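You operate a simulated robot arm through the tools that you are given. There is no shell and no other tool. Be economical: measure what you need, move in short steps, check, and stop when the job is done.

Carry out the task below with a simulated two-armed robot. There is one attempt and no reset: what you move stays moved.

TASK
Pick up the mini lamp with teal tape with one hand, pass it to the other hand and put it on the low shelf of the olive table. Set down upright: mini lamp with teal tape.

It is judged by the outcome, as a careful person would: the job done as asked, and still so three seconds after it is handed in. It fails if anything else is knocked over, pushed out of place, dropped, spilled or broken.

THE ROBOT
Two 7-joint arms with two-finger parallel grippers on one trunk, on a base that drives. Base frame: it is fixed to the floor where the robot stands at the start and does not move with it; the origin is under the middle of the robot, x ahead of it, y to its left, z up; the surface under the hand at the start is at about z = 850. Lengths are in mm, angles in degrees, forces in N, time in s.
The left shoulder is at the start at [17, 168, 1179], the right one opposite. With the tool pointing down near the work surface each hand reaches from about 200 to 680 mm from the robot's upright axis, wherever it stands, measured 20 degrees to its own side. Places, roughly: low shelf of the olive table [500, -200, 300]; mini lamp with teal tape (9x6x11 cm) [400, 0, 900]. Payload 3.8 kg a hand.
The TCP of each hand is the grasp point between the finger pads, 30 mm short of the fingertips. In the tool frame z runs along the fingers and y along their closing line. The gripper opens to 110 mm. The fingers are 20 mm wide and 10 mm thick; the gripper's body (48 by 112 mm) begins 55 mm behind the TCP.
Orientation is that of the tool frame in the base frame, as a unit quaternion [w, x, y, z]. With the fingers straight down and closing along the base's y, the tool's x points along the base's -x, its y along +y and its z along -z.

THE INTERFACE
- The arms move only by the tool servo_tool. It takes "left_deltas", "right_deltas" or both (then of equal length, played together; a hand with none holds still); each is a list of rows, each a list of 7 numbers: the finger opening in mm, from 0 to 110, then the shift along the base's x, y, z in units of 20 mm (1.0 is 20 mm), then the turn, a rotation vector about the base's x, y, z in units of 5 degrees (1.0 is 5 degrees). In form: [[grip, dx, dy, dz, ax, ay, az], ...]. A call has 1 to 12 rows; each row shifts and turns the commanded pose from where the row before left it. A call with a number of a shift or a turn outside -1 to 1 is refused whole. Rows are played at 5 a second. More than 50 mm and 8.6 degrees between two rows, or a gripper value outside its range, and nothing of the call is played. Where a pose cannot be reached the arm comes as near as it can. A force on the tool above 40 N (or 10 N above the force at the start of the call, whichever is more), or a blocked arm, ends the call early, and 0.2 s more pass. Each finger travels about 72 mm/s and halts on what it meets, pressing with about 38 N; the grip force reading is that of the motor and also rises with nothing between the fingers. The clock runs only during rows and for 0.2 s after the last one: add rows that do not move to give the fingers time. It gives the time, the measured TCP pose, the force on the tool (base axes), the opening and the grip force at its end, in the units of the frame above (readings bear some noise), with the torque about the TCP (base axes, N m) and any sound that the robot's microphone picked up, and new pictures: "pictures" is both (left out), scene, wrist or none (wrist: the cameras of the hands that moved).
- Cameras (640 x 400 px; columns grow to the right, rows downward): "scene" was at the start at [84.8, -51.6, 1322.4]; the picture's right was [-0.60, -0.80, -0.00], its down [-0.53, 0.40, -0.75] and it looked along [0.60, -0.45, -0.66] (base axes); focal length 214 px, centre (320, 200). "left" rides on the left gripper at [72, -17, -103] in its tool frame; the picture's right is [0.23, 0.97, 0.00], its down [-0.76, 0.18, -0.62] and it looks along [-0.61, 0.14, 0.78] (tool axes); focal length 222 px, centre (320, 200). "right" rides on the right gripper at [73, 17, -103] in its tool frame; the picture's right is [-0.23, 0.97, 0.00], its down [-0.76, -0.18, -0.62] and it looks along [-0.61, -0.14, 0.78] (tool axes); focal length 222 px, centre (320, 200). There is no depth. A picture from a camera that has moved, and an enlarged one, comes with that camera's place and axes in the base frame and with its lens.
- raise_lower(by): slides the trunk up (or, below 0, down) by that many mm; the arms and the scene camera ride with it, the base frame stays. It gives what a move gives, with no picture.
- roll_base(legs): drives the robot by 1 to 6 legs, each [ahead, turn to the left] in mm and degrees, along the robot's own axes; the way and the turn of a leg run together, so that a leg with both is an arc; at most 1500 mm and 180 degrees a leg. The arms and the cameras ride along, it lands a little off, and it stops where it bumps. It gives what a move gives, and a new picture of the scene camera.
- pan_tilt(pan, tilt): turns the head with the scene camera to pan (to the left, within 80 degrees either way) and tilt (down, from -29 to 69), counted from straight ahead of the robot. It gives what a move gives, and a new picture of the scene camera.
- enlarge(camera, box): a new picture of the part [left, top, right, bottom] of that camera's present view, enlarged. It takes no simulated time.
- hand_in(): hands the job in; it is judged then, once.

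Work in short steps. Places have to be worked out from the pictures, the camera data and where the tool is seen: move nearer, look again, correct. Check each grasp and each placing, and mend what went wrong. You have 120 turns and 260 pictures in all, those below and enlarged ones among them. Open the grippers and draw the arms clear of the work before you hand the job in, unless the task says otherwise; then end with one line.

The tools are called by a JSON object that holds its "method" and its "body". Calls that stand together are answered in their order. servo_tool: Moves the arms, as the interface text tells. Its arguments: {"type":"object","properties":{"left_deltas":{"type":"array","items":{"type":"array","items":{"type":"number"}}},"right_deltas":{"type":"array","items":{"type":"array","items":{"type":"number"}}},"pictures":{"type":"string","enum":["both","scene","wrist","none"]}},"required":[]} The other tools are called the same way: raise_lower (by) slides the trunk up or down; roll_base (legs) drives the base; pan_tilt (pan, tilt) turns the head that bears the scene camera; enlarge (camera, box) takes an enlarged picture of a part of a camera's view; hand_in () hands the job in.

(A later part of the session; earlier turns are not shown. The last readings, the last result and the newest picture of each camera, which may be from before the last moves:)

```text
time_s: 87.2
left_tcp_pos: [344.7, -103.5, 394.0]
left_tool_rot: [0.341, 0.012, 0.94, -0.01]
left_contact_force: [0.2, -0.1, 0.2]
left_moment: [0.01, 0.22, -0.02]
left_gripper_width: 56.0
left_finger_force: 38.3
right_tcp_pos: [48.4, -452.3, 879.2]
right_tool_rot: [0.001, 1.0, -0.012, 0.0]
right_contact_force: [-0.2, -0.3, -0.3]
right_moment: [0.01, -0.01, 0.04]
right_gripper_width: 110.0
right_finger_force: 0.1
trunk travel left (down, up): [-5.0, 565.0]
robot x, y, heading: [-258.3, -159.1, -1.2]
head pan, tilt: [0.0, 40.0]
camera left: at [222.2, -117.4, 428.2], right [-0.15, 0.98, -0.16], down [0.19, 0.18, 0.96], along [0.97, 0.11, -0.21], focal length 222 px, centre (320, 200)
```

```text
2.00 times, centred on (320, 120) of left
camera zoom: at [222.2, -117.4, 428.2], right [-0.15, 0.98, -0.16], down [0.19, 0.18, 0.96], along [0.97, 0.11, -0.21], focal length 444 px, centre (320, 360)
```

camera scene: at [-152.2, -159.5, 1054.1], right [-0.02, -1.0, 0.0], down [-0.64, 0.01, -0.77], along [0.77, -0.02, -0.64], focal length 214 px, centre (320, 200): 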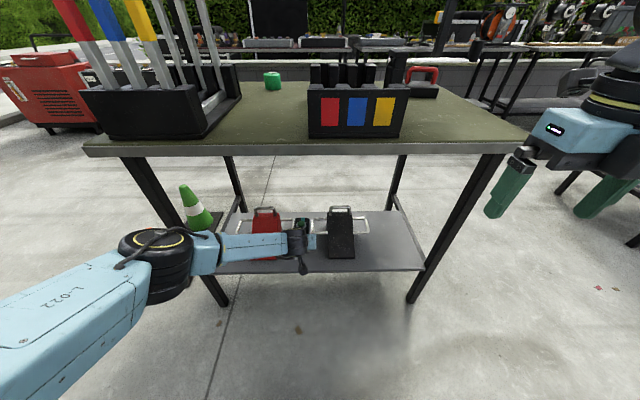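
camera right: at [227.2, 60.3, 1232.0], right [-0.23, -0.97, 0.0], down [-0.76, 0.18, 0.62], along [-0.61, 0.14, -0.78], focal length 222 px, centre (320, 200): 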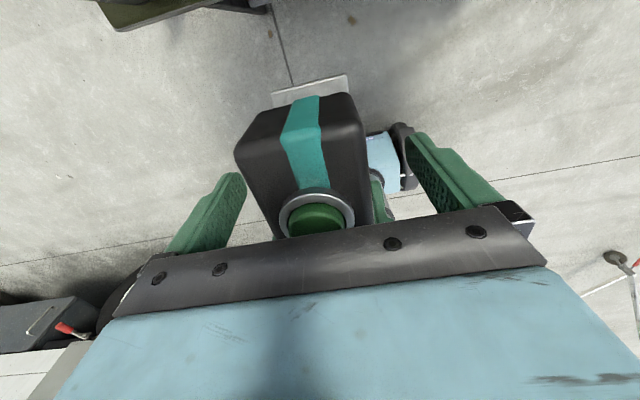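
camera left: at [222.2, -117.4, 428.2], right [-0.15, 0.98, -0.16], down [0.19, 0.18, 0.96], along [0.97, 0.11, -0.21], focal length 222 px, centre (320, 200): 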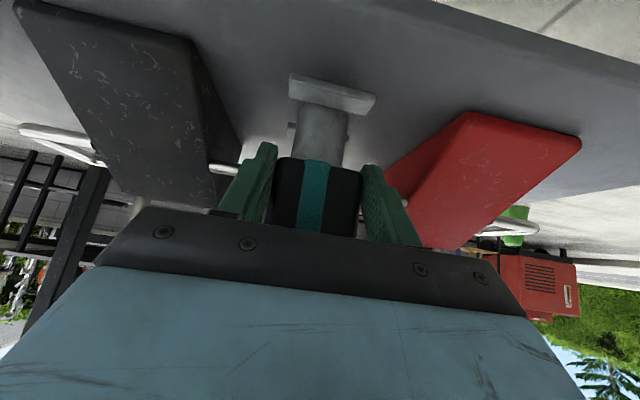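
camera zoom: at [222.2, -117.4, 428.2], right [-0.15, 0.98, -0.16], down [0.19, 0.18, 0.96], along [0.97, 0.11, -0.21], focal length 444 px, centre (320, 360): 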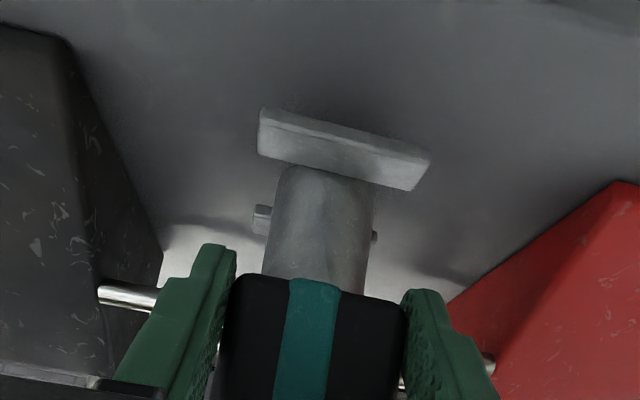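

No contact yet at 394. I creep down in 3 mm rows.

{"method": "servo_tool", "body": {"left_deltas": [[0, 0, 0, -0.15, 0, 0, 0], [0, 0, 0, -0.15, 0, 0, 0], [0, 0, 0, -0.15, 0, 0, 0], [0, 0, 0, -0.15, 0, 0, 0], [0, 0, 0, 0, 0, 0, 0]], "pictures": "none"}}

```text
time_s: 88.4
left_tcp_pos: [345.4, -104.8, 383.4]
left_tool_rot: [0.342, 0.013, 0.94, -0.01]
left_contact_force: [-0.2, -0.8, -0.6]
left_moment: [0.04, 0.18, 0.01]
left_gripper_width: 55.9
left_finger_force: 37.6
right_tcp_pos: [47.7, -452.9, 880.7]
right_tool_rot: [0.001, 1.0, -0.012, 0.001]
right_contact_force: [0.0, -0.4, -0.9]
right_moment: [0.02, -0.01, 0.03]
right_gripper_width: 110.1
right_finger_force: 0.1
trunk travel left (down, up): [-5.0, 565.0]
robot x, y, heading: [-258.5, -160.5, -1.4]
head pan, tilt: [0.0, 40.0]
```

Still free; a few more 2 mm rows.

{"method": "servo_tool", "body": {"left_deltas": [[0, 0, 0, -0.1, 0, 0, 0], [0, 0, 0, -0.1, 0, 0, 0], [0, 0, 0, -0.1, 0, 0, 0], [0, 0, 0, 0, 0, 0, 0]], "pictures": "wrist"}}

```text
time_s: 89.4
left_tcp_pos: [344.4, -103.3, 377.0]
left_tool_rot: [0.342, 0.013, 0.939, -0.011]
left_contact_force: [0.0, 0.2, 0.5]
left_moment: [0.02, 0.14, 0.03]
left_gripper_width: 55.8
left_finger_force: 38.1
right_tcp_pos: [47.0, -453.3, 880.1]
right_tool_rot: [0.0, 1.0, -0.012, 0.0]
right_contact_force: [-0.1, -0.3, 0.0]
right_moment: [0.01, 0.03, -0.02]
right_gripper_width: 109.9
right_finger_force: 0.1
trunk travel left (down, up): [-5.0, 565.0]
robot x, y, heading: [-259.7, -160.4, -1.3]
head pan, tilt: [0.0, 40.0]
camera left: at [221.5, -117.2, 410.2], right [-0.15, 0.98, -0.16], down [0.19, 0.18, 0.96], along [0.97, 0.11, -0.21], focal length 222 px, centre (320, 200)
```

left: 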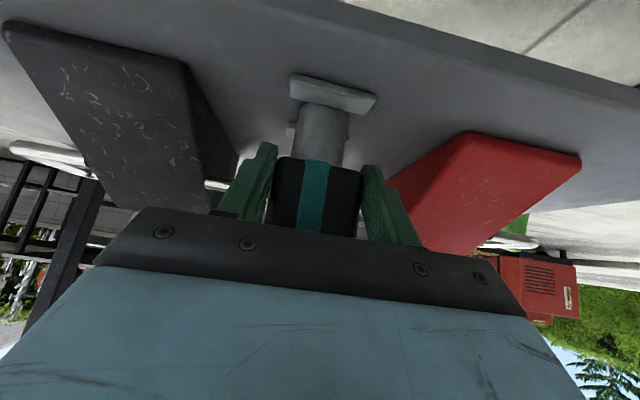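

Still no contact force. Continue in 2 mm rows.

{"method": "servo_tool", "body": {"left_deltas": [[0, 0, 0, -0.1, 0, 0, 0], [0, 0, 0, -0.1, 0, 0, 0], [0, 0, 0, -0.1, 0, 0, 0], [0, 0, 0, 0, 0, 0, 0]], "pictures": "none"}}

{"method": "enlarge", "body": {"camera": "left", "box": [240, 50, 400, 150]}}

```text
time_s: 90.4
left_tcp_pos: [344.4, -103.4, 376.4]
left_tool_rot: [0.344, 0.012, 0.939, -0.011]
left_contact_force: [1.7, -3.2, 3.3]
left_moment: [0.08, -0.04, -0.02]
left_gripper_width: 55.6
left_finger_force: 37.9
left hand out of reach, approached as far as the arm can: row 2
right_tcp_pos: [48.1, -453.2, 880.0]
right_tool_rot: [0.0, 1.0, -0.012, 0.0]
right_contact_force: [-0.5, -0.5, 0.3]
right_moment: [0.02, -0.02, 0.0]
right_gripper_width: 110.0
right_finger_force: 0.1
trunk travel left (down, up): [-5.0, 565.0]
robot x, y, heading: [-258.7, -156.5, -1.2]
head pan, tilt: [0.0, 40.0]
```

```text
4.00 times, centred on (320, 100) of left
camera zoom: at [221.1, -116.6, 409.6], right [-0.14, 0.98, -0.16], down [0.19, 0.18, 0.97], along [0.97, 0.11, -0.21], focal length 888 px, centre (320, 600)
```

zoom: 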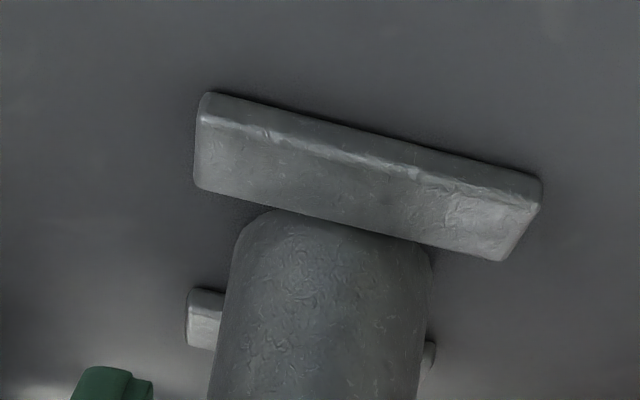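

Contact appeared (≈3 N up, moment changed) at z≈376, as predicted. I lower the trunk 2 mm to confirm seating.

{"method": "raise_lower", "body": {"by": -2}}

```text
time_s: 91.0
left_tcp_pos: [344.5, -103.8, 376.4]
left_tool_rot: [0.345, 0.012, 0.938, -0.01]
left_contact_force: [-3.7, -3.2, 22.1]
left_moment: [0.55, 0.26, 0.09]
left_gripper_width: 55.6
left_finger_force: 38.0
right_tcp_pos: [45.9, -452.2, 879.0]
right_tool_rot: [0.0, 1.0, -0.013, 0.001]
right_contact_force: [-0.8, 0.0, 0.0]
right_moment: [0.02, 0.02, 0.01]
right_gripper_width: 109.9
right_finger_force: 0.0
trunk travel left (down, up): [-3.0, 567.0]
robot x, y, heading: [-255.4, -159.1, -1.1]
head pan, tilt: [0.0, 40.0]
```

22 N: firmly seated. I ease up 2 mm and open the fingers gradually.

{"method": "raise_lower", "body": {"by": 2}}

{"method": "servo_tool", "body": {"left_deltas": [[60, 0, 0, 0, 0, 0, 0], [70, 0, 0, 0, 0, 0, 0], [85, 0, 0, 0, 0, 0, 0], [90, 0, 0, 0, 0, 0, 0], [90, 0, 0, 0, 0, 0, 0]], "pictures": "wrist"}}

```text
time_s: 91.5
left_tcp_pos: [342.6, -103.2, 376.2]
left_tool_rot: [0.343, 0.012, 0.939, -0.009]
left_contact_force: [4.1, -3.6, 12.5]
left_moment: [0.16, -0.46, -0.21]
left_gripper_width: 55.7
left_finger_force: 38.0
right_tcp_pos: [47.8, -452.2, 880.4]
right_tool_rot: [0.0, 1.0, -0.012, 0.002]
right_contact_force: [-0.8, 0.0, 0.0]
right_moment: [0.0, -0.02, 0.0]
right_gripper_width: 110.1
right_finger_force: 0.1
trunk travel left (down, up): [-5.0, 565.0]
robot x, y, heading: [-254.4, -157.2, -1.6]
head pan, tilt: [0.0, 40.0]
```

```text
time_s: 92.7
left_tcp_pos: [343.4, -102.9, 375.4]
left_tool_rot: [0.342, 0.011, 0.94, -0.009]
left_contact_force: [0.1, -0.3, -0.2]
left_moment: [0.0, 0.0, 0.03]
left_gripper_width: 90.2
left_finger_force: 0.0
right_tcp_pos: [48.0, -453.3, 879.8]
right_tool_rot: [0.0, 1.0, -0.013, 0.0]
right_contact_force: [-0.7, -0.6, -0.1]
right_moment: [-0.01, 0.0, -0.02]
right_gripper_width: 110.0
right_finger_force: 0.0
trunk travel left (down, up): [-5.0, 565.0]
robot x, y, heading: [-258.9, -153.3, -1.2]
head pan, tilt: [0.0, 40.0]
camera left: at [220.4, -116.1, 408.6], right [-0.15, 0.98, -0.16], down [0.19, 0.18, 0.97], along [0.97, 0.11, -0.21], focal length 222 px, centre (320, 200)
```

left: 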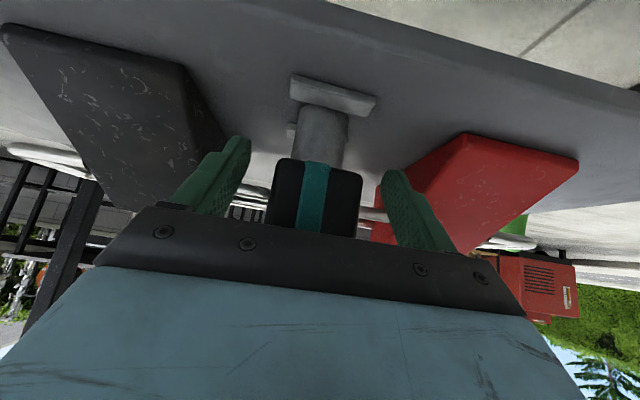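

Lamp stands free. I withdraw the left hand along its tool axis.

{"method": "servo_tool", "body": {"left_deltas": [[90, -0.3, 0, 0.36, 0, 0, 0], [90, -0.64, 0, 0.7, 0, 0, 0], [90, -0.64, 0, 0.7, 0, 0, 0], [90, -0.64, 0, 0.7, 0, 0, 0], [90, -0.8, 0, 0.5, 0, 0, 0], [90, -0.9, 0, 0.3, 0, 0, 0]], "pictures": "wrist"}}

```text
time_s: 94.1
left_tcp_pos: [307.3, -114.4, 397.2]
left_tool_rot: [0.342, 0.013, 0.939, -0.009]
left_contact_force: [-0.8, -0.8, -0.3]
left_moment: [0.08, -0.1, 0.06]
left_gripper_width: 90.2
left_finger_force: 0.1
left hand out of reach, approached as far as the arm can: row 1, 2, 3, 4, 5
right_tcp_pos: [47.8, -452.3, 879.8]
right_tool_rot: [0.0, 1.0, -0.013, 0.001]
right_contact_force: [-0.5, -0.8, -0.5]
right_moment: [0.0, -0.03, 0.03]
right_gripper_width: 109.9
right_finger_force: 0.1
trunk travel left (down, up): [-5.0, 565.0]
robot x, y, heading: [-257.2, -155.9, -1.6]
head pan, tilt: [0.0, 40.0]
camera left: at [185.2, -126.9, 431.7], right [-0.14, 0.98, -0.15], down [0.19, 0.18, 0.97], along [0.97, 0.11, -0.21], focal length 222 px, centre (320, 200)
```

left: 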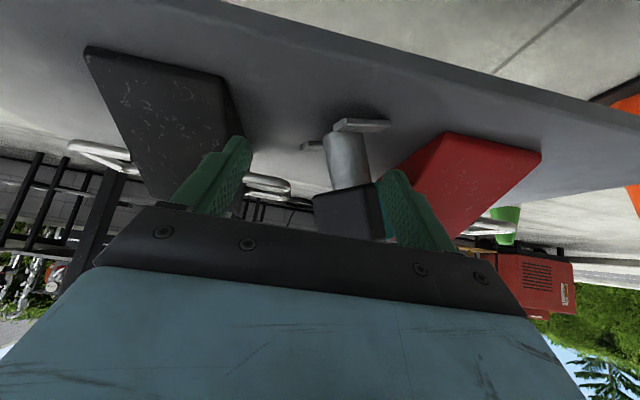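

The hand drifted −y at a joint limit and seems to have yawed the lamp; I look closely before moving more.

{"method": "enlarge", "body": {"camera": "left", "box": [220, 80, 460, 230]}}

{"method": "enlarge", "body": {"camera": "scene", "box": [250, 190, 378, 270]}}

```text
2.67 times, centred on (340, 155) of left
camera zoom: at [185.2, -126.9, 431.7], right [-0.14, 0.98, -0.15], down [0.19, 0.18, 0.97], along [0.97, 0.11, -0.21], focal length 592 px, centre (267, 320)
```

zoom: 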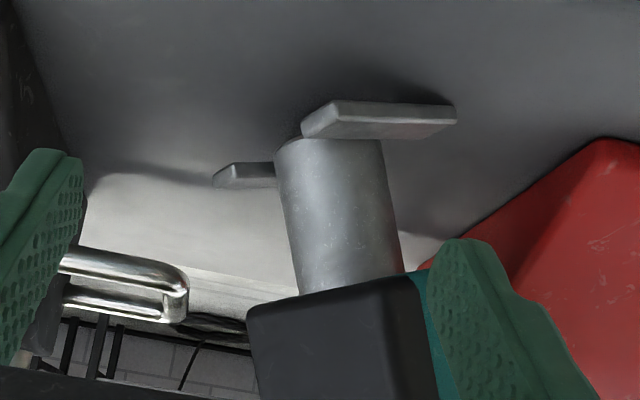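

```text
5.00 times, centred on (314, 230) of scene
camera zoom: at [-153.0, -159.7, 1054.1], right [-0.02, -1.0, 0.0], down [-0.64, 0.01, -0.77], along [0.77, -0.02, -0.64], focal length 1072 px, centre (350, 50)
```

zoom: 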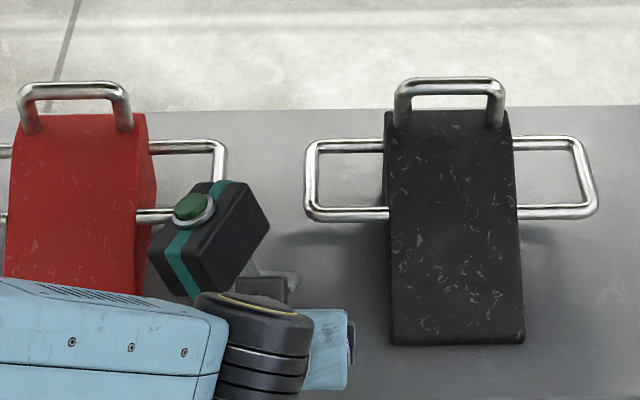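

The lamp appears to be leaning toward +y/+x, maybe against the finger. I hold the left still and bring the right hand's camera around for a side view (rotating it back toward natural yaw).

{"method": "servo_tool", "body": {"right_deltas": [[110, 0, 0, 0, 0, 0, 1], [110, 0, 0, 0, 0, 0, 1], [110, 0, 0, 0, 0, 0, 1], [110, 0, 0, 0, 0, 0, 1], [110, 0, 0, 0, 0, 0, 1], [110, 0, 0, 0, 0, 0, 1], [110, 0, 0, 0, 0, 0, 1], [110, 0, 0, 0, 0, 0, 1], [110, 0, 0, 0, 0, 0, 1], [110, 0, 0, 0, 0, 0, 1], [110, 0, 0, 0, 0, 0, 1], [110, 0, 0, 0, 0, 0, 1]], "pictures": "none"}}

{"method": "servo_tool", "body": {"right_deltas": [[110, 0, 0, 0, 0, 0, 1], [110, 0, 0, 0, 0, 0, 1], [110, 0, 0, 0, 0, 0, 1], [110, 0, 0, 0, 0, 0, 1], [110, 0, 0, 0, 0, 0, 1], [110, 0, 0, 0, 0, 0, 1], [110, 0, 0, 0, 0, 0, 1], [110, 0, 0, 0, 0, 0, 1], [110, 0, 0, 0, 0, 0, 1], [110, 0, 0, 0, 0, 0, 1], [110, 0, 0, 0, 0, 0, 1], [110, 0, 0, 0, 0, 0, 1]], "pictures": "none"}}

{"method": "servo_tool", "body": {"right_deltas": [[110, 0.2, 0.3, -1, 0, 0, 1], [110, 0.2, 0.3, -1, 0, 0, 1], [110, 0.2, 0.3, -1, 0, 0, 1], [110, 0.2, 0.3, -1, 0, 0, 1], [110, 0.2, 0.3, -1, 0, 0, 1], [110, 0.2, 0.3, -1, 0, 0, 1], [110, 0.2, 0.3, -1, 0, 0, 1], [110, 0.2, 0.3, -1, 0, 0, 1], [110, 0.2, 0.3, -1, 0, 0, 1], [110, 0.2, 0.3, -1, 0, 0, 1], [110, 0.2, 0.3, -1, 0, 0, 1], [110, 0.2, 0.3, -1, 0, 0, 1]], "pictures": "wrist"}}

```text
time_s: 96.7
left_tcp_pos: [309.7, -113.4, 398.2]
left_tool_rot: [0.342, 0.011, 0.94, -0.009]
left_contact_force: [0.0, 0.0, -0.6]
left_moment: [0.0, -0.01, 0.03]
left_gripper_width: 89.7
left_finger_force: 0.1
right_tcp_pos: [47.5, -451.8, 881.0]
right_tool_rot: [0.0, 0.872, 0.49, 0.0]
right_contact_force: [0.0, -0.5, 0.1]
right_moment: [-0.01, 0.02, -0.02]
right_gripper_width: 110.4
right_finger_force: 0.0
trunk travel left (down, up): [-5.0, 565.0]
robot x, y, heading: [-258.4, -160.5, -1.4]
head pan, tilt: [0.0, 40.0]
```

```text
time_s: 99.3
left_tcp_pos: [307.8, -111.9, 398.8]
left_tool_rot: [0.342, 0.012, 0.939, -0.01]
left_contact_force: [0.0, -1.0, -0.2]
left_moment: [-0.01, 0.0, 0.0]
left_gripper_width: 90.1
left_finger_force: 0.2
right_tcp_pos: [48.6, -452.8, 881.0]
right_tool_rot: [-0.001, 0.51, 0.86, 0.0]
right_contact_force: [-0.5, 0.1, 0.1]
right_moment: [-0.04, -0.01, 0.0]
right_gripper_width: 109.9
right_finger_force: 0.0
trunk travel left (down, up): [-5.0, 565.0]
robot x, y, heading: [-256.1, -162.8, -1.4]
head pan, tilt: [0.0, 40.0]
```

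```text
time_s: 101.9
left_tcp_pos: [307.9, -112.8, 397.9]
left_tool_rot: [0.342, 0.012, 0.94, -0.01]
left_contact_force: [0.5, -0.3, 0.1]
left_moment: [0.04, -0.02, 0.0]
left_gripper_width: 90.1
left_finger_force: 0.2
right_tcp_pos: [95.6, -381.3, 641.0]
right_tool_rot: [0.001, 0.012, 1.0, -0.001]
right_contact_force: [-0.5, 0.2, 0.3]
right_moment: [-0.01, 0.0, 0.02]
right_gripper_width: 109.8
right_finger_force: 0.0
trunk travel left (down, up): [-5.0, 565.0]
robot x, y, heading: [-260.8, -157.6, -1.4]
head pan, tilt: [0.0, 40.0]
camera right: at [24.2, -361.7, 743.2], right [0.25, 0.97, 0.0], down [0.76, -0.2, 0.62], along [0.6, -0.15, -0.78], focal length 222 px, centre (320, 200)
```

right: 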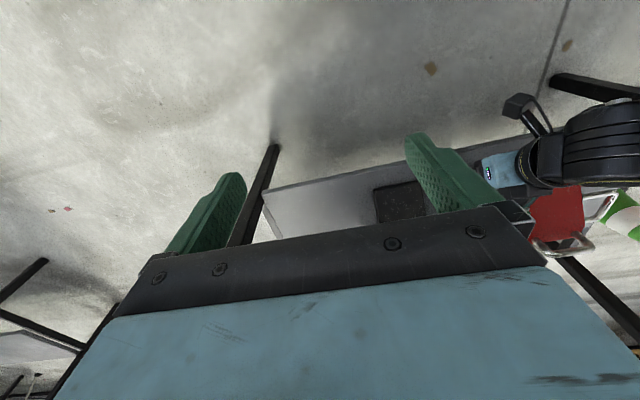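

Left reads zero force, so the lamp rests on something else or by itself. I continue yawing the right camera to look left-forward.

{"method": "servo_tool", "body": {"right_deltas": [[110, 0.2, 0, -0.7, 0, 0, 1], [110, 0.2, 0, -0.7, 0, 0, 1], [110, 0.2, 0, -0.7, 0, 0, 1], [110, 0.2, 0, -0.7, 0, 0, 1], [110, 0.2, 0, -0.7, 0, 0, 1], [110, 0.2, 0, -0.7, 0, 0, 1], [110, 0.2, 0, -0.7, 0, 0, 1], [110, 0.2, 0, -0.7, 0, 0, 1], [110, 0.2, 0, -0.7, 0, 0, 1], [110, 0.2, 0, -0.7, 0, 0, 1], [110, 0, 0, -0.5, 0, 0, 1]], "pictures": "wrist"}}

```text
time_s: 104.3
left_tcp_pos: [308.4, -112.7, 398.4]
left_tool_rot: [0.342, 0.011, 0.94, -0.01]
left_contact_force: [0.1, -0.5, -0.1]
left_moment: [0.01, 0.01, 0.02]
left_gripper_width: 89.9
left_finger_force: 0.0
right_tcp_pos: [136.1, -380.7, 490.4]
right_tool_rot: [0.0, -0.452, 0.892, 0.001]
right_contact_force: [0.1, -0.9, -0.1]
right_moment: [-0.02, -0.04, 0.03]
right_gripper_width: 109.8
right_finger_force: 0.0
trunk travel left (down, up): [-5.0, 565.0]
robot x, y, heading: [-257.1, -156.6, -1.3]
head pan, tilt: [0.0, 40.0]
camera right: at [80.0, -429.1, 593.1], right [-0.65, 0.76, 0.0], down [0.59, 0.51, 0.62], along [0.47, 0.41, -0.78], focal length 222 px, centre (320, 200)
```

right: 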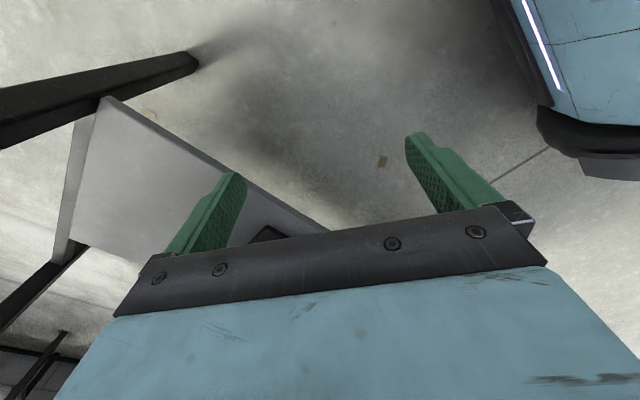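

The camera looks too steeply; I pitch the right tool up 35° toward the lamp.

{"method": "servo_tool", "body": {"right_deltas": [[110, 0, 0, 0, 0.66, -0.75, 0], [110, 0, 0, 0, 0.66, -0.75, 0], [110, 0, 0, 0, 0.66, -0.75, 0], [110, 0, 0, 0, 0.66, -0.75, 0], [110, 0, 0, 0, 0.66, -0.75, 0], [110, 0, 0, 0, 0.66, -0.75, 0], [110, 0, 0, 0, 0.66, -0.75, 0]], "pictures": "wrist"}}

```text
time_s: 105.9
left_tcp_pos: [308.5, -112.7, 399.0]
left_tool_rot: [0.342, 0.011, 0.94, -0.01]
left_contact_force: [-1.1, -0.6, -0.3]
left_moment: [0.01, 0.0, 0.01]
left_gripper_width: 90.3
left_finger_force: 0.0
right_tcp_pos: [136.0, -380.0, 490.0]
right_tool_rot: [0.292, -0.43, 0.851, 0.077]
right_contact_force: [-0.1, 0.4, 0.6]
right_moment: [0.02, -0.02, -0.06]
right_gripper_width: 110.2
right_finger_force: 0.1
trunk travel left (down, up): [-5.0, 565.0]
robot x, y, heading: [-258.7, -159.3, -1.4]
head pan, tilt: [0.0, 40.0]
camera right: at [45.6, -459.1, 532.2], right [-0.65, 0.76, 0.01], down [0.22, 0.18, 0.96], along [0.73, 0.63, -0.28], focal length 222 px, centre (320, 200)
```

right: 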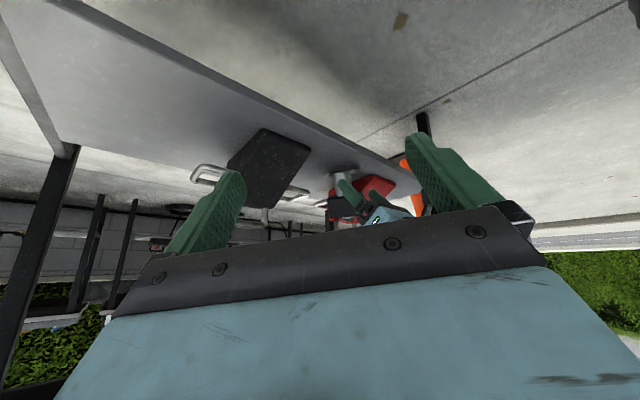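

{"method": "enlarge", "body": {"camera": "right", "box": [288, 150, 416, 230]}}

```text
5.00 times, centred on (352, 190) of right
camera zoom: at [45.6, -459.1, 532.2], right [-0.65, 0.76, 0.01], down [0.22, 0.18, 0.96], along [0.73, 0.63, -0.28], focal length 1111 px, centre (160, 250)
```

zoom: 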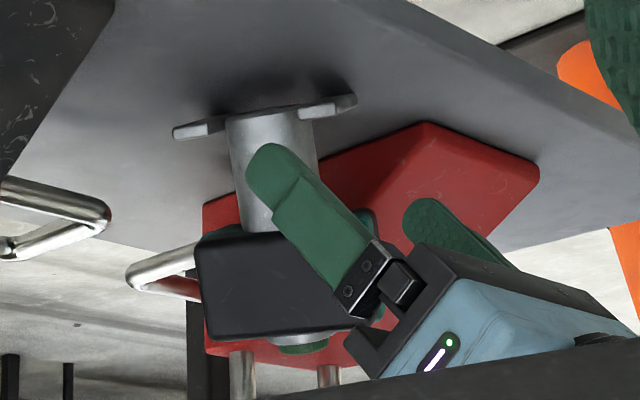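

The lamp is standing but leans ~15–20° toward the red piece. I zoom on it from the head camera to understand its pose.

{"method": "enlarge", "body": {"camera": "scene", "box": [270, 215, 318, 245]}}

{"method": "enlarge", "body": {"camera": "right", "box": [312, 160, 376, 220]}}

```text
13.33 times, centred on (294, 230) of scene
camera zoom: at [-152.5, -159.5, 1054.1], right [-0.02, -1.0, 0.0], down [-0.64, 0.01, -0.77], along [0.77, -0.02, -0.64], focal length 2860 px, centre (667, -200)
```

zoom: 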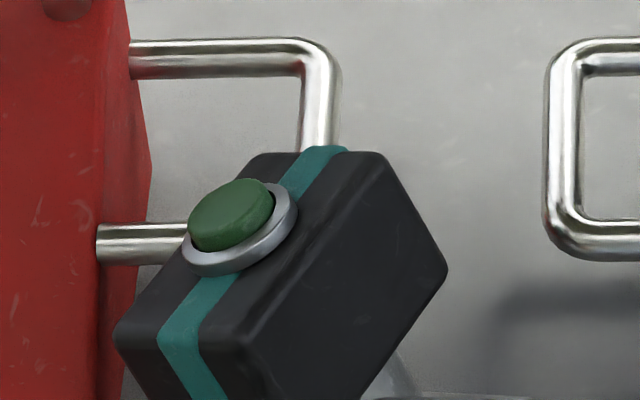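

```text
6.67 times, centred on (344, 190) of right
camera zoom: at [45.6, -459.1, 532.2], right [-0.65, 0.76, 0.01], down [0.22, 0.18, 0.96], along [0.73, 0.63, -0.28], focal length 1481 px, centre (160, 267)
```

zoom: 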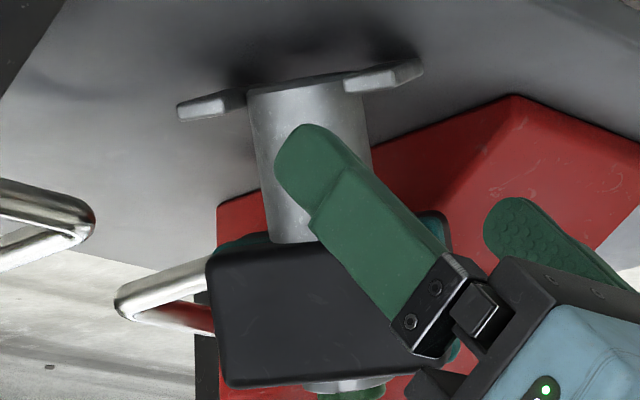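

Triangulating from three views: the lamp stands near (396, −89) but leans ~16° toward +y, its head (centre ≈ (406, −65, 392), long side yawed ≈ −25°) resting on the red piece's side handle. I'll regrasp its near end with the left hand yawed −25°, which will square it upright. First raise the left hand and reduce its lean.

{"method": "servo_tool", "body": {"left_deltas": [[90, 0, 0, 0.9, 0, 0.5, 0], [100, 0, 0, 0.9, 0, 0.5, 0], [110, 0, 0, 0.9, 0, 0.4, 0], [110, 0, 0, 0.3, 0, 0, 0]], "pictures": "wrist"}}

```text
time_s: 106.9
left_tcp_pos: [309.0, -112.3, 458.6]
left_tool_rot: [0.284, 0.01, 0.959, -0.01]
left_contact_force: [0.6, 0.1, 0.8]
left_moment: [0.01, 0.0, 0.03]
left_gripper_width: 109.9
left_finger_force: 0.1
right_tcp_pos: [137.1, -380.4, 490.6]
right_tool_rot: [0.291, -0.43, 0.851, 0.076]
right_contact_force: [0.1, 0.5, -0.6]
right_moment: [0.02, 0.0, -0.01]
right_gripper_width: 110.0
right_finger_force: 0.0
trunk travel left (down, up): [-5.0, 565.0]
robot x, y, heading: [-255.7, -157.2, -1.4]
head pan, tilt: [0.0, 40.0]
camera left: at [191.2, -126.1, 507.3], right [-0.16, 0.98, -0.14], down [0.3, 0.18, 0.94], along [0.94, 0.11, -0.33], focal length 222 px, centre (320, 200)
```

left: 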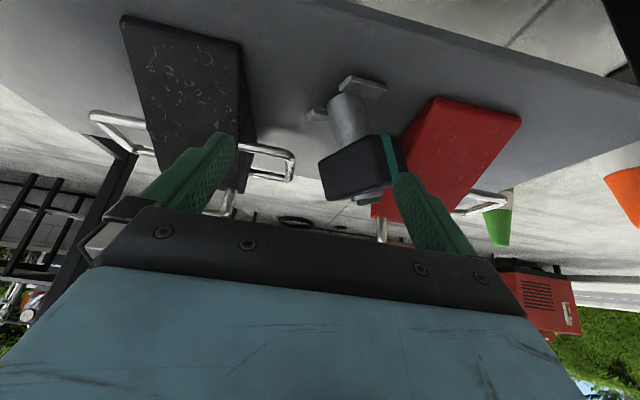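

Clear now. I yaw the left tool −25° and shift to line up with the lamp's near end.

{"method": "servo_tool", "body": {"left_deltas": [[110, 0.2, 0.8, 0, 0, 0, -1], [110, 0.2, 0.8, 0, 0, 0, -1], [110, 0.2, 0.8, 0, 0, 0, -1], [110, 0.2, 0.8, 0, 0, 0, -1], [110, 0.2, 0.8, 0, 0, 0, -1]], "pictures": "wrist"}}

{"method": "enlarge", "body": {"camera": "left", "box": [200, 60, 440, 210]}}

{"method": "enlarge", "body": {"camera": "scene", "box": [250, 190, 378, 270]}}

```text
time_s: 108.1
left_tcp_pos: [328.4, -31.1, 457.4]
left_tool_rot: [0.276, 0.219, 0.933, -0.072]
left_contact_force: [-0.3, -0.1, -0.4]
left_moment: [-0.03, -0.02, 0.0]
left_gripper_width: 110.1
left_finger_force: 0.1
right_tcp_pos: [138.1, -381.3, 490.3]
right_tool_rot: [0.291, -0.43, 0.851, 0.077]
right_contact_force: [0.2, -0.3, -0.4]
right_moment: [0.03, -0.01, -0.03]
right_gripper_width: 109.9
right_finger_force: 0.0
trunk travel left (down, up): [-5.0, 565.0]
robot x, y, heading: [-255.2, -158.0, -1.5]
head pan, tilt: [0.0, 40.0]
camera left: at [216.4, 5.3, 506.5], right [0.26, 0.95, -0.14], down [0.35, 0.04, 0.94], along [0.9, -0.3, -0.33], focal length 222 px, centre (320, 200)
```

left: 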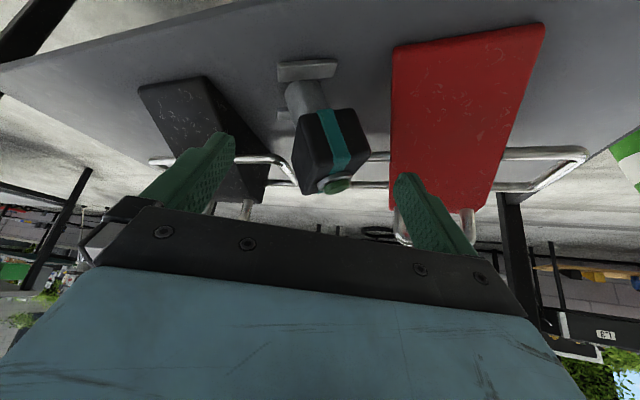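

```text
2.67 times, centred on (320, 135) of left
camera zoom: at [216.4, 5.3, 506.5], right [0.26, 0.95, -0.14], down [0.35, 0.04, 0.94], along [0.9, -0.3, -0.33], focal length 592 px, centre (320, 373)
```

zoom: 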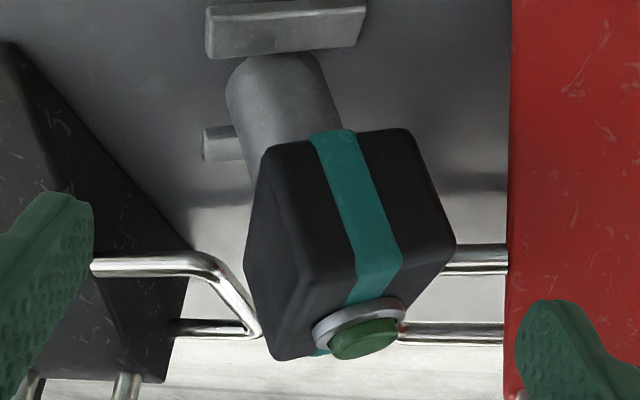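

```text
5.00 times, centred on (314, 230) of scene
camera zoom: at [-152.5, -159.5, 1054.1], right [-0.02, -1.0, 0.0], down [-0.64, 0.01, -0.77], along [0.77, -0.02, -0.64], focal length 1072 px, centre (350, 50)
```

zoom: 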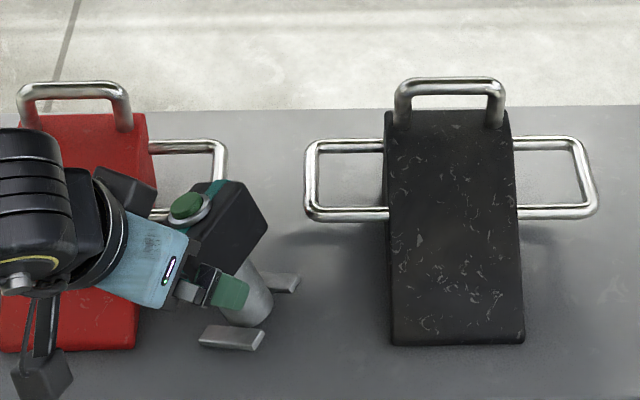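

Head end faces the left gripper squarely now, within ~5 mm of centre, leaning onto the red handle rod. I advance along the tool axis half-way and re-check.

{"method": "servo_tool", "body": {"left_deltas": [[110, 0.6, -0.28, -0.83, 0, 0, 0], [110, 0.6, -0.28, -0.83, 0, 0, 0]], "pictures": "wrist"}}

{"method": "enlarge", "body": {"camera": "right", "box": [288, 150, 416, 230]}}

```text
time_s: 108.7
left_tcp_pos: [354.3, -44.5, 425.3]
left_tool_rot: [0.276, 0.218, 0.934, -0.072]
left_contact_force: [-0.6, 0.2, 0.8]
left_moment: [0.0, -0.02, 0.02]
left_gripper_width: 110.0
left_finger_force: 0.1
right_tcp_pos: [135.6, -380.0, 489.4]
right_tool_rot: [0.29, -0.431, 0.852, 0.075]
right_contact_force: [0.7, 0.6, -0.9]
right_moment: [-0.04, 0.03, 0.02]
right_gripper_width: 110.1
right_finger_force: 0.0
trunk travel left (down, up): [-5.0, 565.0]
robot x, y, heading: [-257.3, -157.1, -1.0]
head pan, tilt: [0.0, 40.0]
camera left: at [241.7, -6.5, 472.8], right [0.26, 0.95, -0.14], down [0.35, 0.04, 0.94], along [0.9, -0.29, -0.33], focal length 222 px, centre (320, 200)
```

left: 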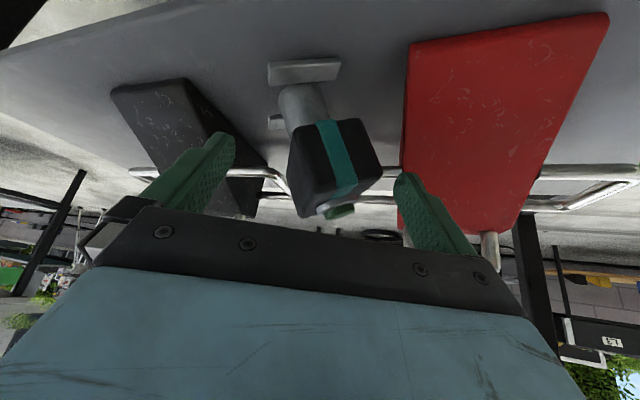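

```text
5.00 times, centred on (352, 190) of right
camera zoom: at [45.6, -459.2, 532.2], right [-0.65, 0.76, 0.01], down [0.22, 0.18, 0.96], along [0.73, 0.63, -0.28], focal length 1111 px, centre (160, 250)
```

zoom: 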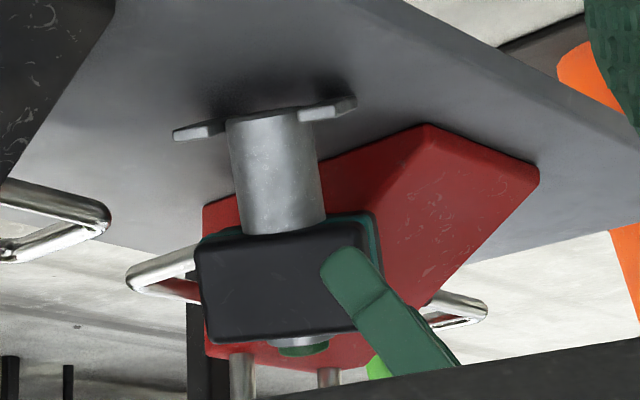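

Aligned. I advance the remaining ~40 mm.

{"method": "servo_tool", "body": {"left_deltas": [[110, 0.6, -0.22, -0.8, 0, 0, 0], [110, 0.6, -0.22, -0.8, 0, 0, 0], [110, 0, 0, 0, 0, 0, 0]], "pictures": "wrist"}}

{"method": "enlarge", "body": {"camera": "right", "box": [288, 150, 416, 230]}}

```text
time_s: 109.5
left_tcp_pos: [361.8, -47.0, 410.9]
left_tool_rot: [0.277, 0.218, 0.933, -0.071]
left_contact_force: [-0.8, -0.1, 0.1]
left_moment: [0.0, -0.03, -0.01]
left_gripper_width: 110.0
left_finger_force: 0.1
left hand out of reach, approached as far as the arm can: row 1, 2
right_tcp_pos: [136.8, -380.6, 490.7]
right_tool_rot: [0.291, -0.431, 0.851, 0.076]
right_contact_force: [-0.1, 0.0, -0.3]
right_moment: [-0.03, -0.01, 0.06]
right_gripper_width: 110.1
right_finger_force: 0.0
trunk travel left (down, up): [-5.0, 565.0]
robot x, y, heading: [-262.1, -153.8, -1.5]
head pan, tilt: [0.0, 40.0]
camera left: at [249.0, -9.6, 458.7], right [0.26, 0.96, -0.14], down [0.35, 0.04, 0.94], along [0.9, -0.29, -0.33], focal length 222 px, centre (320, 200)
```

left: 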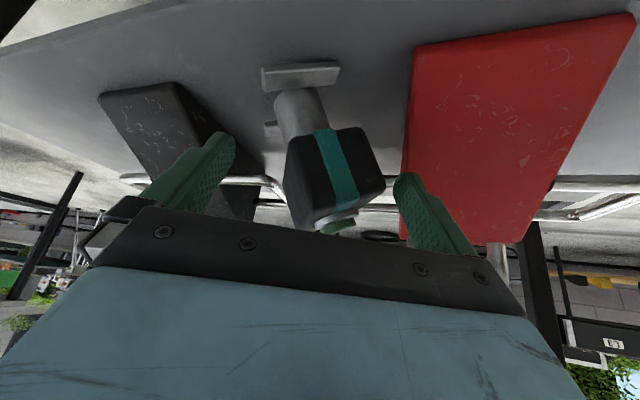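

```text
5.00 times, centred on (352, 190) of right
camera zoom: at [45.6, -459.1, 532.2], right [-0.65, 0.76, 0.01], down [0.22, 0.18, 0.96], along [0.73, 0.63, -0.28], focal length 1111 px, centre (160, 250)
```

zoom: 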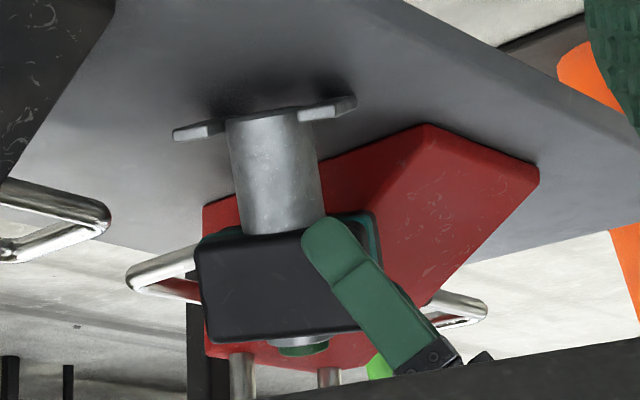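

At the joint limit again, 25 mm short. I reduce the lean ~5° and finish the approach.

{"method": "servo_tool", "body": {"left_deltas": [[110, 0, 0, 0, 0.45, 0.89, 0], [110, 0.4, -0.15, -0.5, 0.1, 0.2, 0], [110, 0.4, -0.15, -0.5, 0, 0, 0], [110, 0, 0, 0, 0, 0, 0]], "pictures": "wrist"}}

{"method": "enlarge", "body": {"camera": "right", "box": [288, 150, 416, 230]}}

```text
time_s: 110.5
left_tcp_pos: [361.6, -46.6, 409.9]
left_tool_rot: [0.276, 0.218, 0.934, -0.071]
left_contact_force: [-0.6, 0.5, 0.3]
left_moment: [-0.02, 0.04, -0.01]
left_gripper_width: 110.2
left_finger_force: 0.1
left hand out of reach, approached as far as the arm can: row 1, 2, 3
right_tcp_pos: [134.6, -380.9, 490.1]
right_tool_rot: [0.291, -0.43, 0.851, 0.076]
right_contact_force: [0.4, -0.4, -0.3]
right_moment: [-0.01, 0.04, -0.03]
right_gripper_width: 109.9
right_finger_force: 0.0
trunk travel left (down, up): [-5.0, 565.0]
robot x, y, heading: [-257.7, -160.8, -1.3]
head pan, tilt: [0.0, 40.0]
camera left: at [249.1, -9.5, 458.8], right [0.26, 0.96, -0.14], down [0.35, 0.04, 0.94], along [0.9, -0.29, -0.33], focal length 222 px, centre (320, 200)
```

left: 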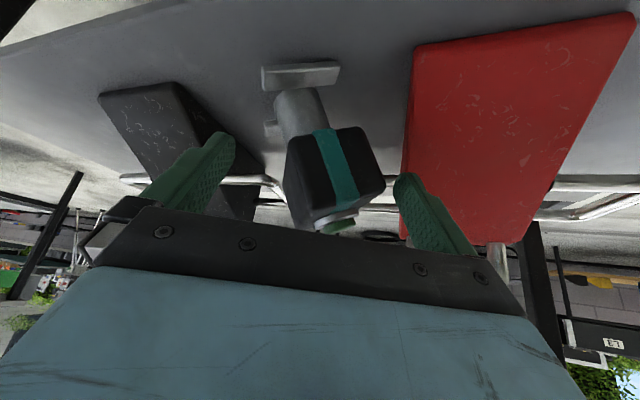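

```text
5.00 times, centred on (352, 190) of right
camera zoom: at [45.6, -459.2, 532.2], right [-0.65, 0.76, 0.01], down [0.22, 0.18, 0.96], along [0.73, 0.63, -0.28], focal length 1111 px, centre (160, 250)
```

zoom: 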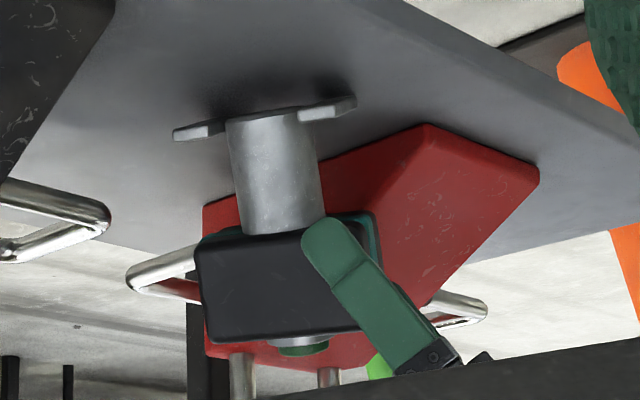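

The arm won't go further here, but the base can: 15 mm forward and 4 mm trunk down put the pads ~25 mm over the head's end.

{"method": "roll_base", "body": {"legs": [[16, 0]]}}

{"method": "raise_lower", "body": {"by": -5}}

{"method": "enlarge", "body": {"camera": "left", "box": [200, 60, 440, 210]}}

{"method": "enlarge", "body": {"camera": "right", "box": [288, 150, 416, 230]}}

```text
time_s: 111.2
left_tcp_pos: [376.8, -46.4, 410.2]
left_tool_rot: [0.276, 0.218, 0.933, -0.071]
left_contact_force: [-0.5, -0.8, 0.3]
left_moment: [0.0, 0.02, 0.0]
left_gripper_width: 110.0
left_finger_force: 0.1
right_tcp_pos: [152.3, -379.8, 490.2]
right_tool_rot: [0.291, -0.431, 0.851, 0.076]
right_contact_force: [0.1, 0.1, 0.6]
right_moment: [0.01, 0.05, 0.01]
right_gripper_width: 110.1
right_finger_force: 0.1
trunk travel left (down, up): [-5.0, 565.0]
robot x, y, heading: [-243.0, -159.2, -1.1]
head pan, tilt: [0.0, 40.0]
camera scene: at [-136.6, -159.9, 1054.1], right [-0.02, -1.0, 0.0], down [-0.64, 0.01, -0.77], along [0.77, -0.02, -0.64], focal length 214 px, centre (320, 200)
```

scene: 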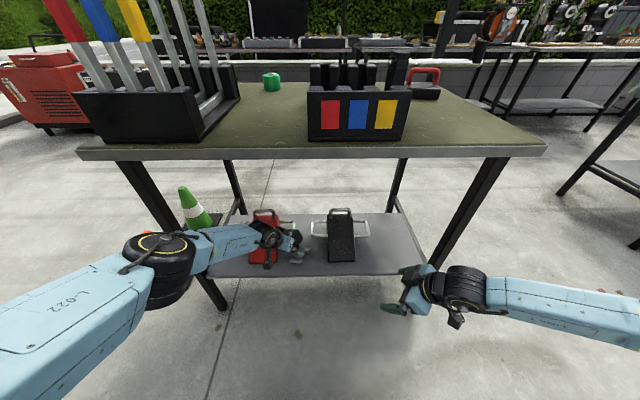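

```text
time_s: 111.8
left_tcp_pos: [377.9, -47.7, 406.1]
left_tool_rot: [0.276, 0.217, 0.934, -0.07]
left_contact_force: [-0.7, -0.3, 0.5]
left_moment: [-0.04, -0.03, 0.0]
left_gripper_width: 109.8
left_finger_force: 0.1
right_tcp_pos: [152.0, -381.0, 485.8]
right_tool_rot: [0.291, -0.43, 0.851, 0.076]
right_contact_force: [-0.3, 0.3, 0.4]
right_moment: [-0.01, 0.01, 0.01]
right_gripper_width: 109.8
right_finger_force: 0.1
trunk travel left (down, up): [0.0, 570.0]
robot x, y, heading: [-240.7, -155.5, -1.2]
head pan, tilt: [0.0, 40.0]
```

```text
2.67 times, centred on (320, 135) of left
camera zoom: at [265.1, -9.8, 453.8], right [0.26, 0.96, -0.14], down [0.35, 0.04, 0.94], along [0.9, -0.29, -0.33], focal length 592 px, centre (320, 373)
```

zoom: 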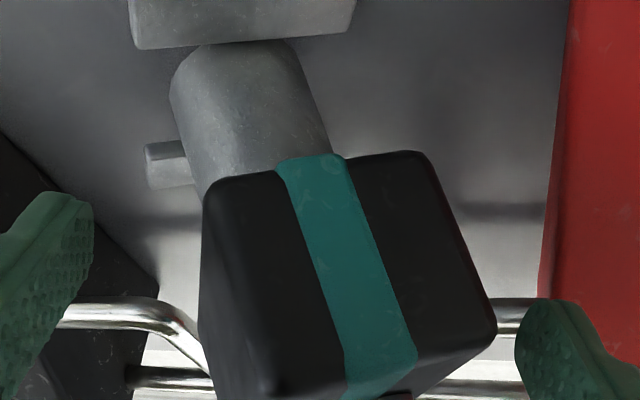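

```text
5.00 times, centred on (352, 190) of right
camera zoom: at [61.6, -459.5, 527.2], right [-0.65, 0.76, 0.01], down [0.22, 0.18, 0.96], along [0.73, 0.63, -0.28], focal length 1111 px, centre (160, 250)
```

zoom: 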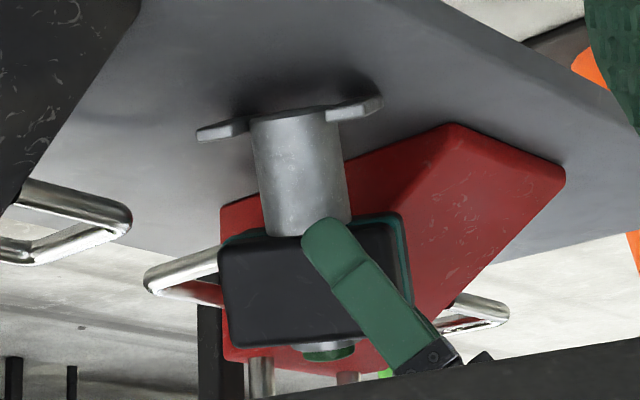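

Both fingers straddle the leaning head. I close slowly so the pads push it upright.

{"method": "servo_tool", "body": {"left_deltas": [[100, 0, 0, 0, 0, 0, 0], [92, 0, 0, 0, 0, 0, 0], [84, 0, 0, 0, 0, 0, 0], [78, 0, 0, 0, 0, 0, 0], [74, 0, 0, 0, 0, 0, 0], [70, 0, 0, 0, 0, 0, 0]], "pictures": "wrist"}}

{"method": "enlarge", "body": {"camera": "right", "box": [288, 150, 416, 230]}}

```text
time_s: 113.2
left_tcp_pos: [377.3, -48.1, 404.7]
left_tool_rot: [0.277, 0.217, 0.933, -0.071]
left_contact_force: [0.6, 0.0, 1.0]
left_moment: [-0.11, 0.01, -0.01]
left_gripper_width: 70.4
left_finger_force: 0.4
right_tcp_pos: [152.4, -380.5, 484.7]
right_tool_rot: [0.291, -0.43, 0.851, 0.076]
right_contact_force: [0.0, -1.0, 0.1]
right_moment: [-0.02, -0.04, 0.02]
right_gripper_width: 109.9
right_finger_force: 0.0
trunk travel left (down, up): [0.0, 570.0]
robot x, y, heading: [-243.6, -157.0, -1.3]
head pan, tilt: [0.0, 40.0]
camera left: at [265.1, -10.5, 454.1], right [0.26, 0.96, -0.14], down [0.35, 0.04, 0.94], along [0.9, -0.29, -0.32], focal length 222 px, centre (320, 200)
```

left: 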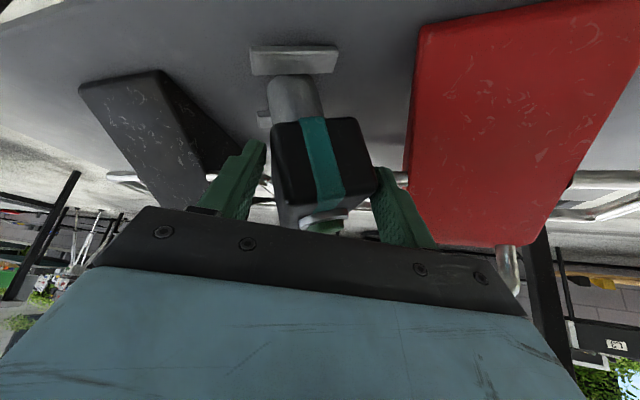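

```text
5.00 times, centred on (352, 190) of right
camera zoom: at [61.5, -459.5, 527.2], right [-0.65, 0.76, 0.01], down [0.22, 0.18, 0.96], along [0.73, 0.63, -0.28], focal length 1111 px, centre (160, 250)
```

zoom: 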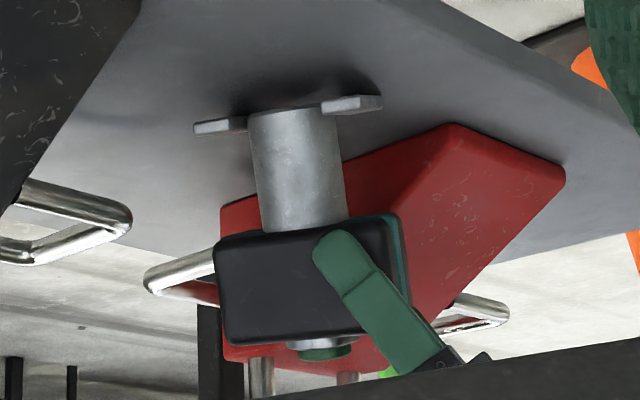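

The head is rotating toward upright as the pads close. I finish closing.

{"method": "servo_tool", "body": {"left_deltas": [[66, 0, 0, 0, 0, 0, 0], [62, 0, 0, 0, 0, 0, 0], [58, 0, 0, 0, 0, 0, 0], [50, 0, 0, 0, 0, 0, 0], [0, 0, 0, 0, 0, 0, 0], [0, 0, 0, 0, 0, 0, 0], [0, 0, 0, 0, 0, 0, 0]], "pictures": "wrist"}}

{"method": "enlarge", "body": {"camera": "right", "box": [288, 150, 416, 230]}}

{"method": "enlarge", "body": {"camera": "left", "box": [200, 30, 440, 180]}}

```text
time_s: 114.8
left_tcp_pos: [377.4, -46.8, 404.4]
left_tool_rot: [0.276, 0.218, 0.933, -0.071]
left_contact_force: [-1.7, -3.8, 0.7]
left_moment: [-0.06, 0.09, -0.27]
left_gripper_width: 56.1
left_finger_force: 37.6
right_tcp_pos: [151.2, -381.3, 484.5]
right_tool_rot: [0.291, -0.43, 0.851, 0.076]
right_contact_force: [0.1, 0.2, 0.1]
right_moment: [0.0, 0.0, 0.02]
right_gripper_width: 109.8
right_finger_force: 0.0
trunk travel left (down, up): [0.0, 570.0]
robot x, y, heading: [-242.3, -157.0, -1.3]
head pan, tilt: [0.0, 40.0]
camera left: at [265.0, -9.9, 453.7], right [0.26, 0.96, -0.13], down [0.35, 0.04, 0.94], along [0.9, -0.29, -0.33], focal length 222 px, centre (320, 200)
```

left: 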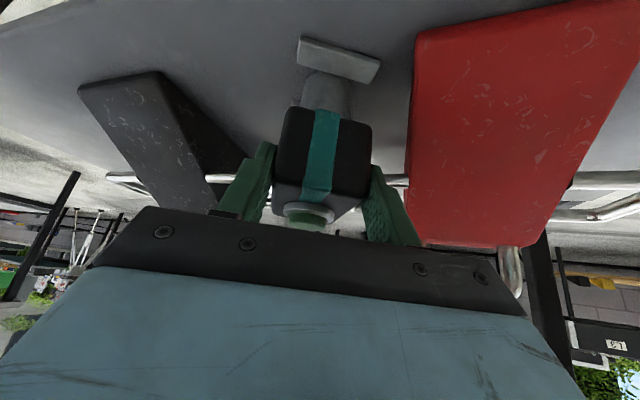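

```text
5.00 times, centred on (352, 190) of right
camera zoom: at [61.6, -459.5, 527.1], right [-0.65, 0.76, 0.01], down [0.22, 0.18, 0.96], along [0.73, 0.63, -0.28], focal length 1111 px, centre (160, 250)
```

zoom: 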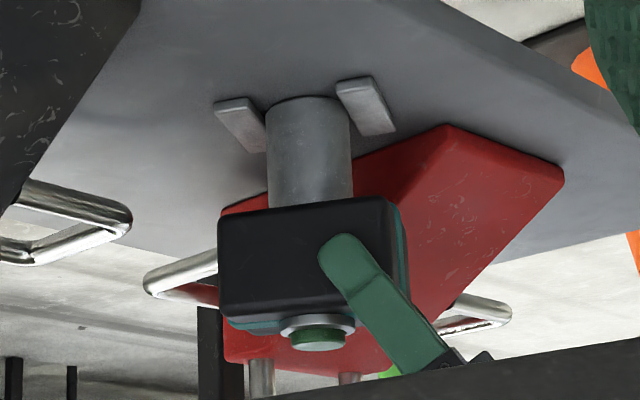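

```text
2.67 times, centred on (320, 105) of left
camera zoom: at [265.0, -9.9, 453.7], right [0.26, 0.96, -0.13], down [0.35, 0.04, 0.94], along [0.9, -0.29, -0.33], focal length 592 px, centre (320, 453)
```

zoom: 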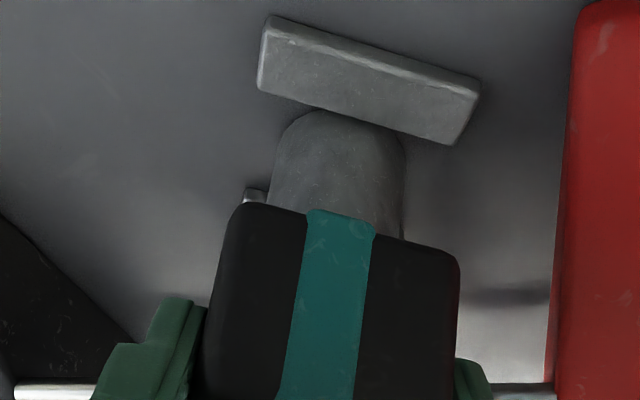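

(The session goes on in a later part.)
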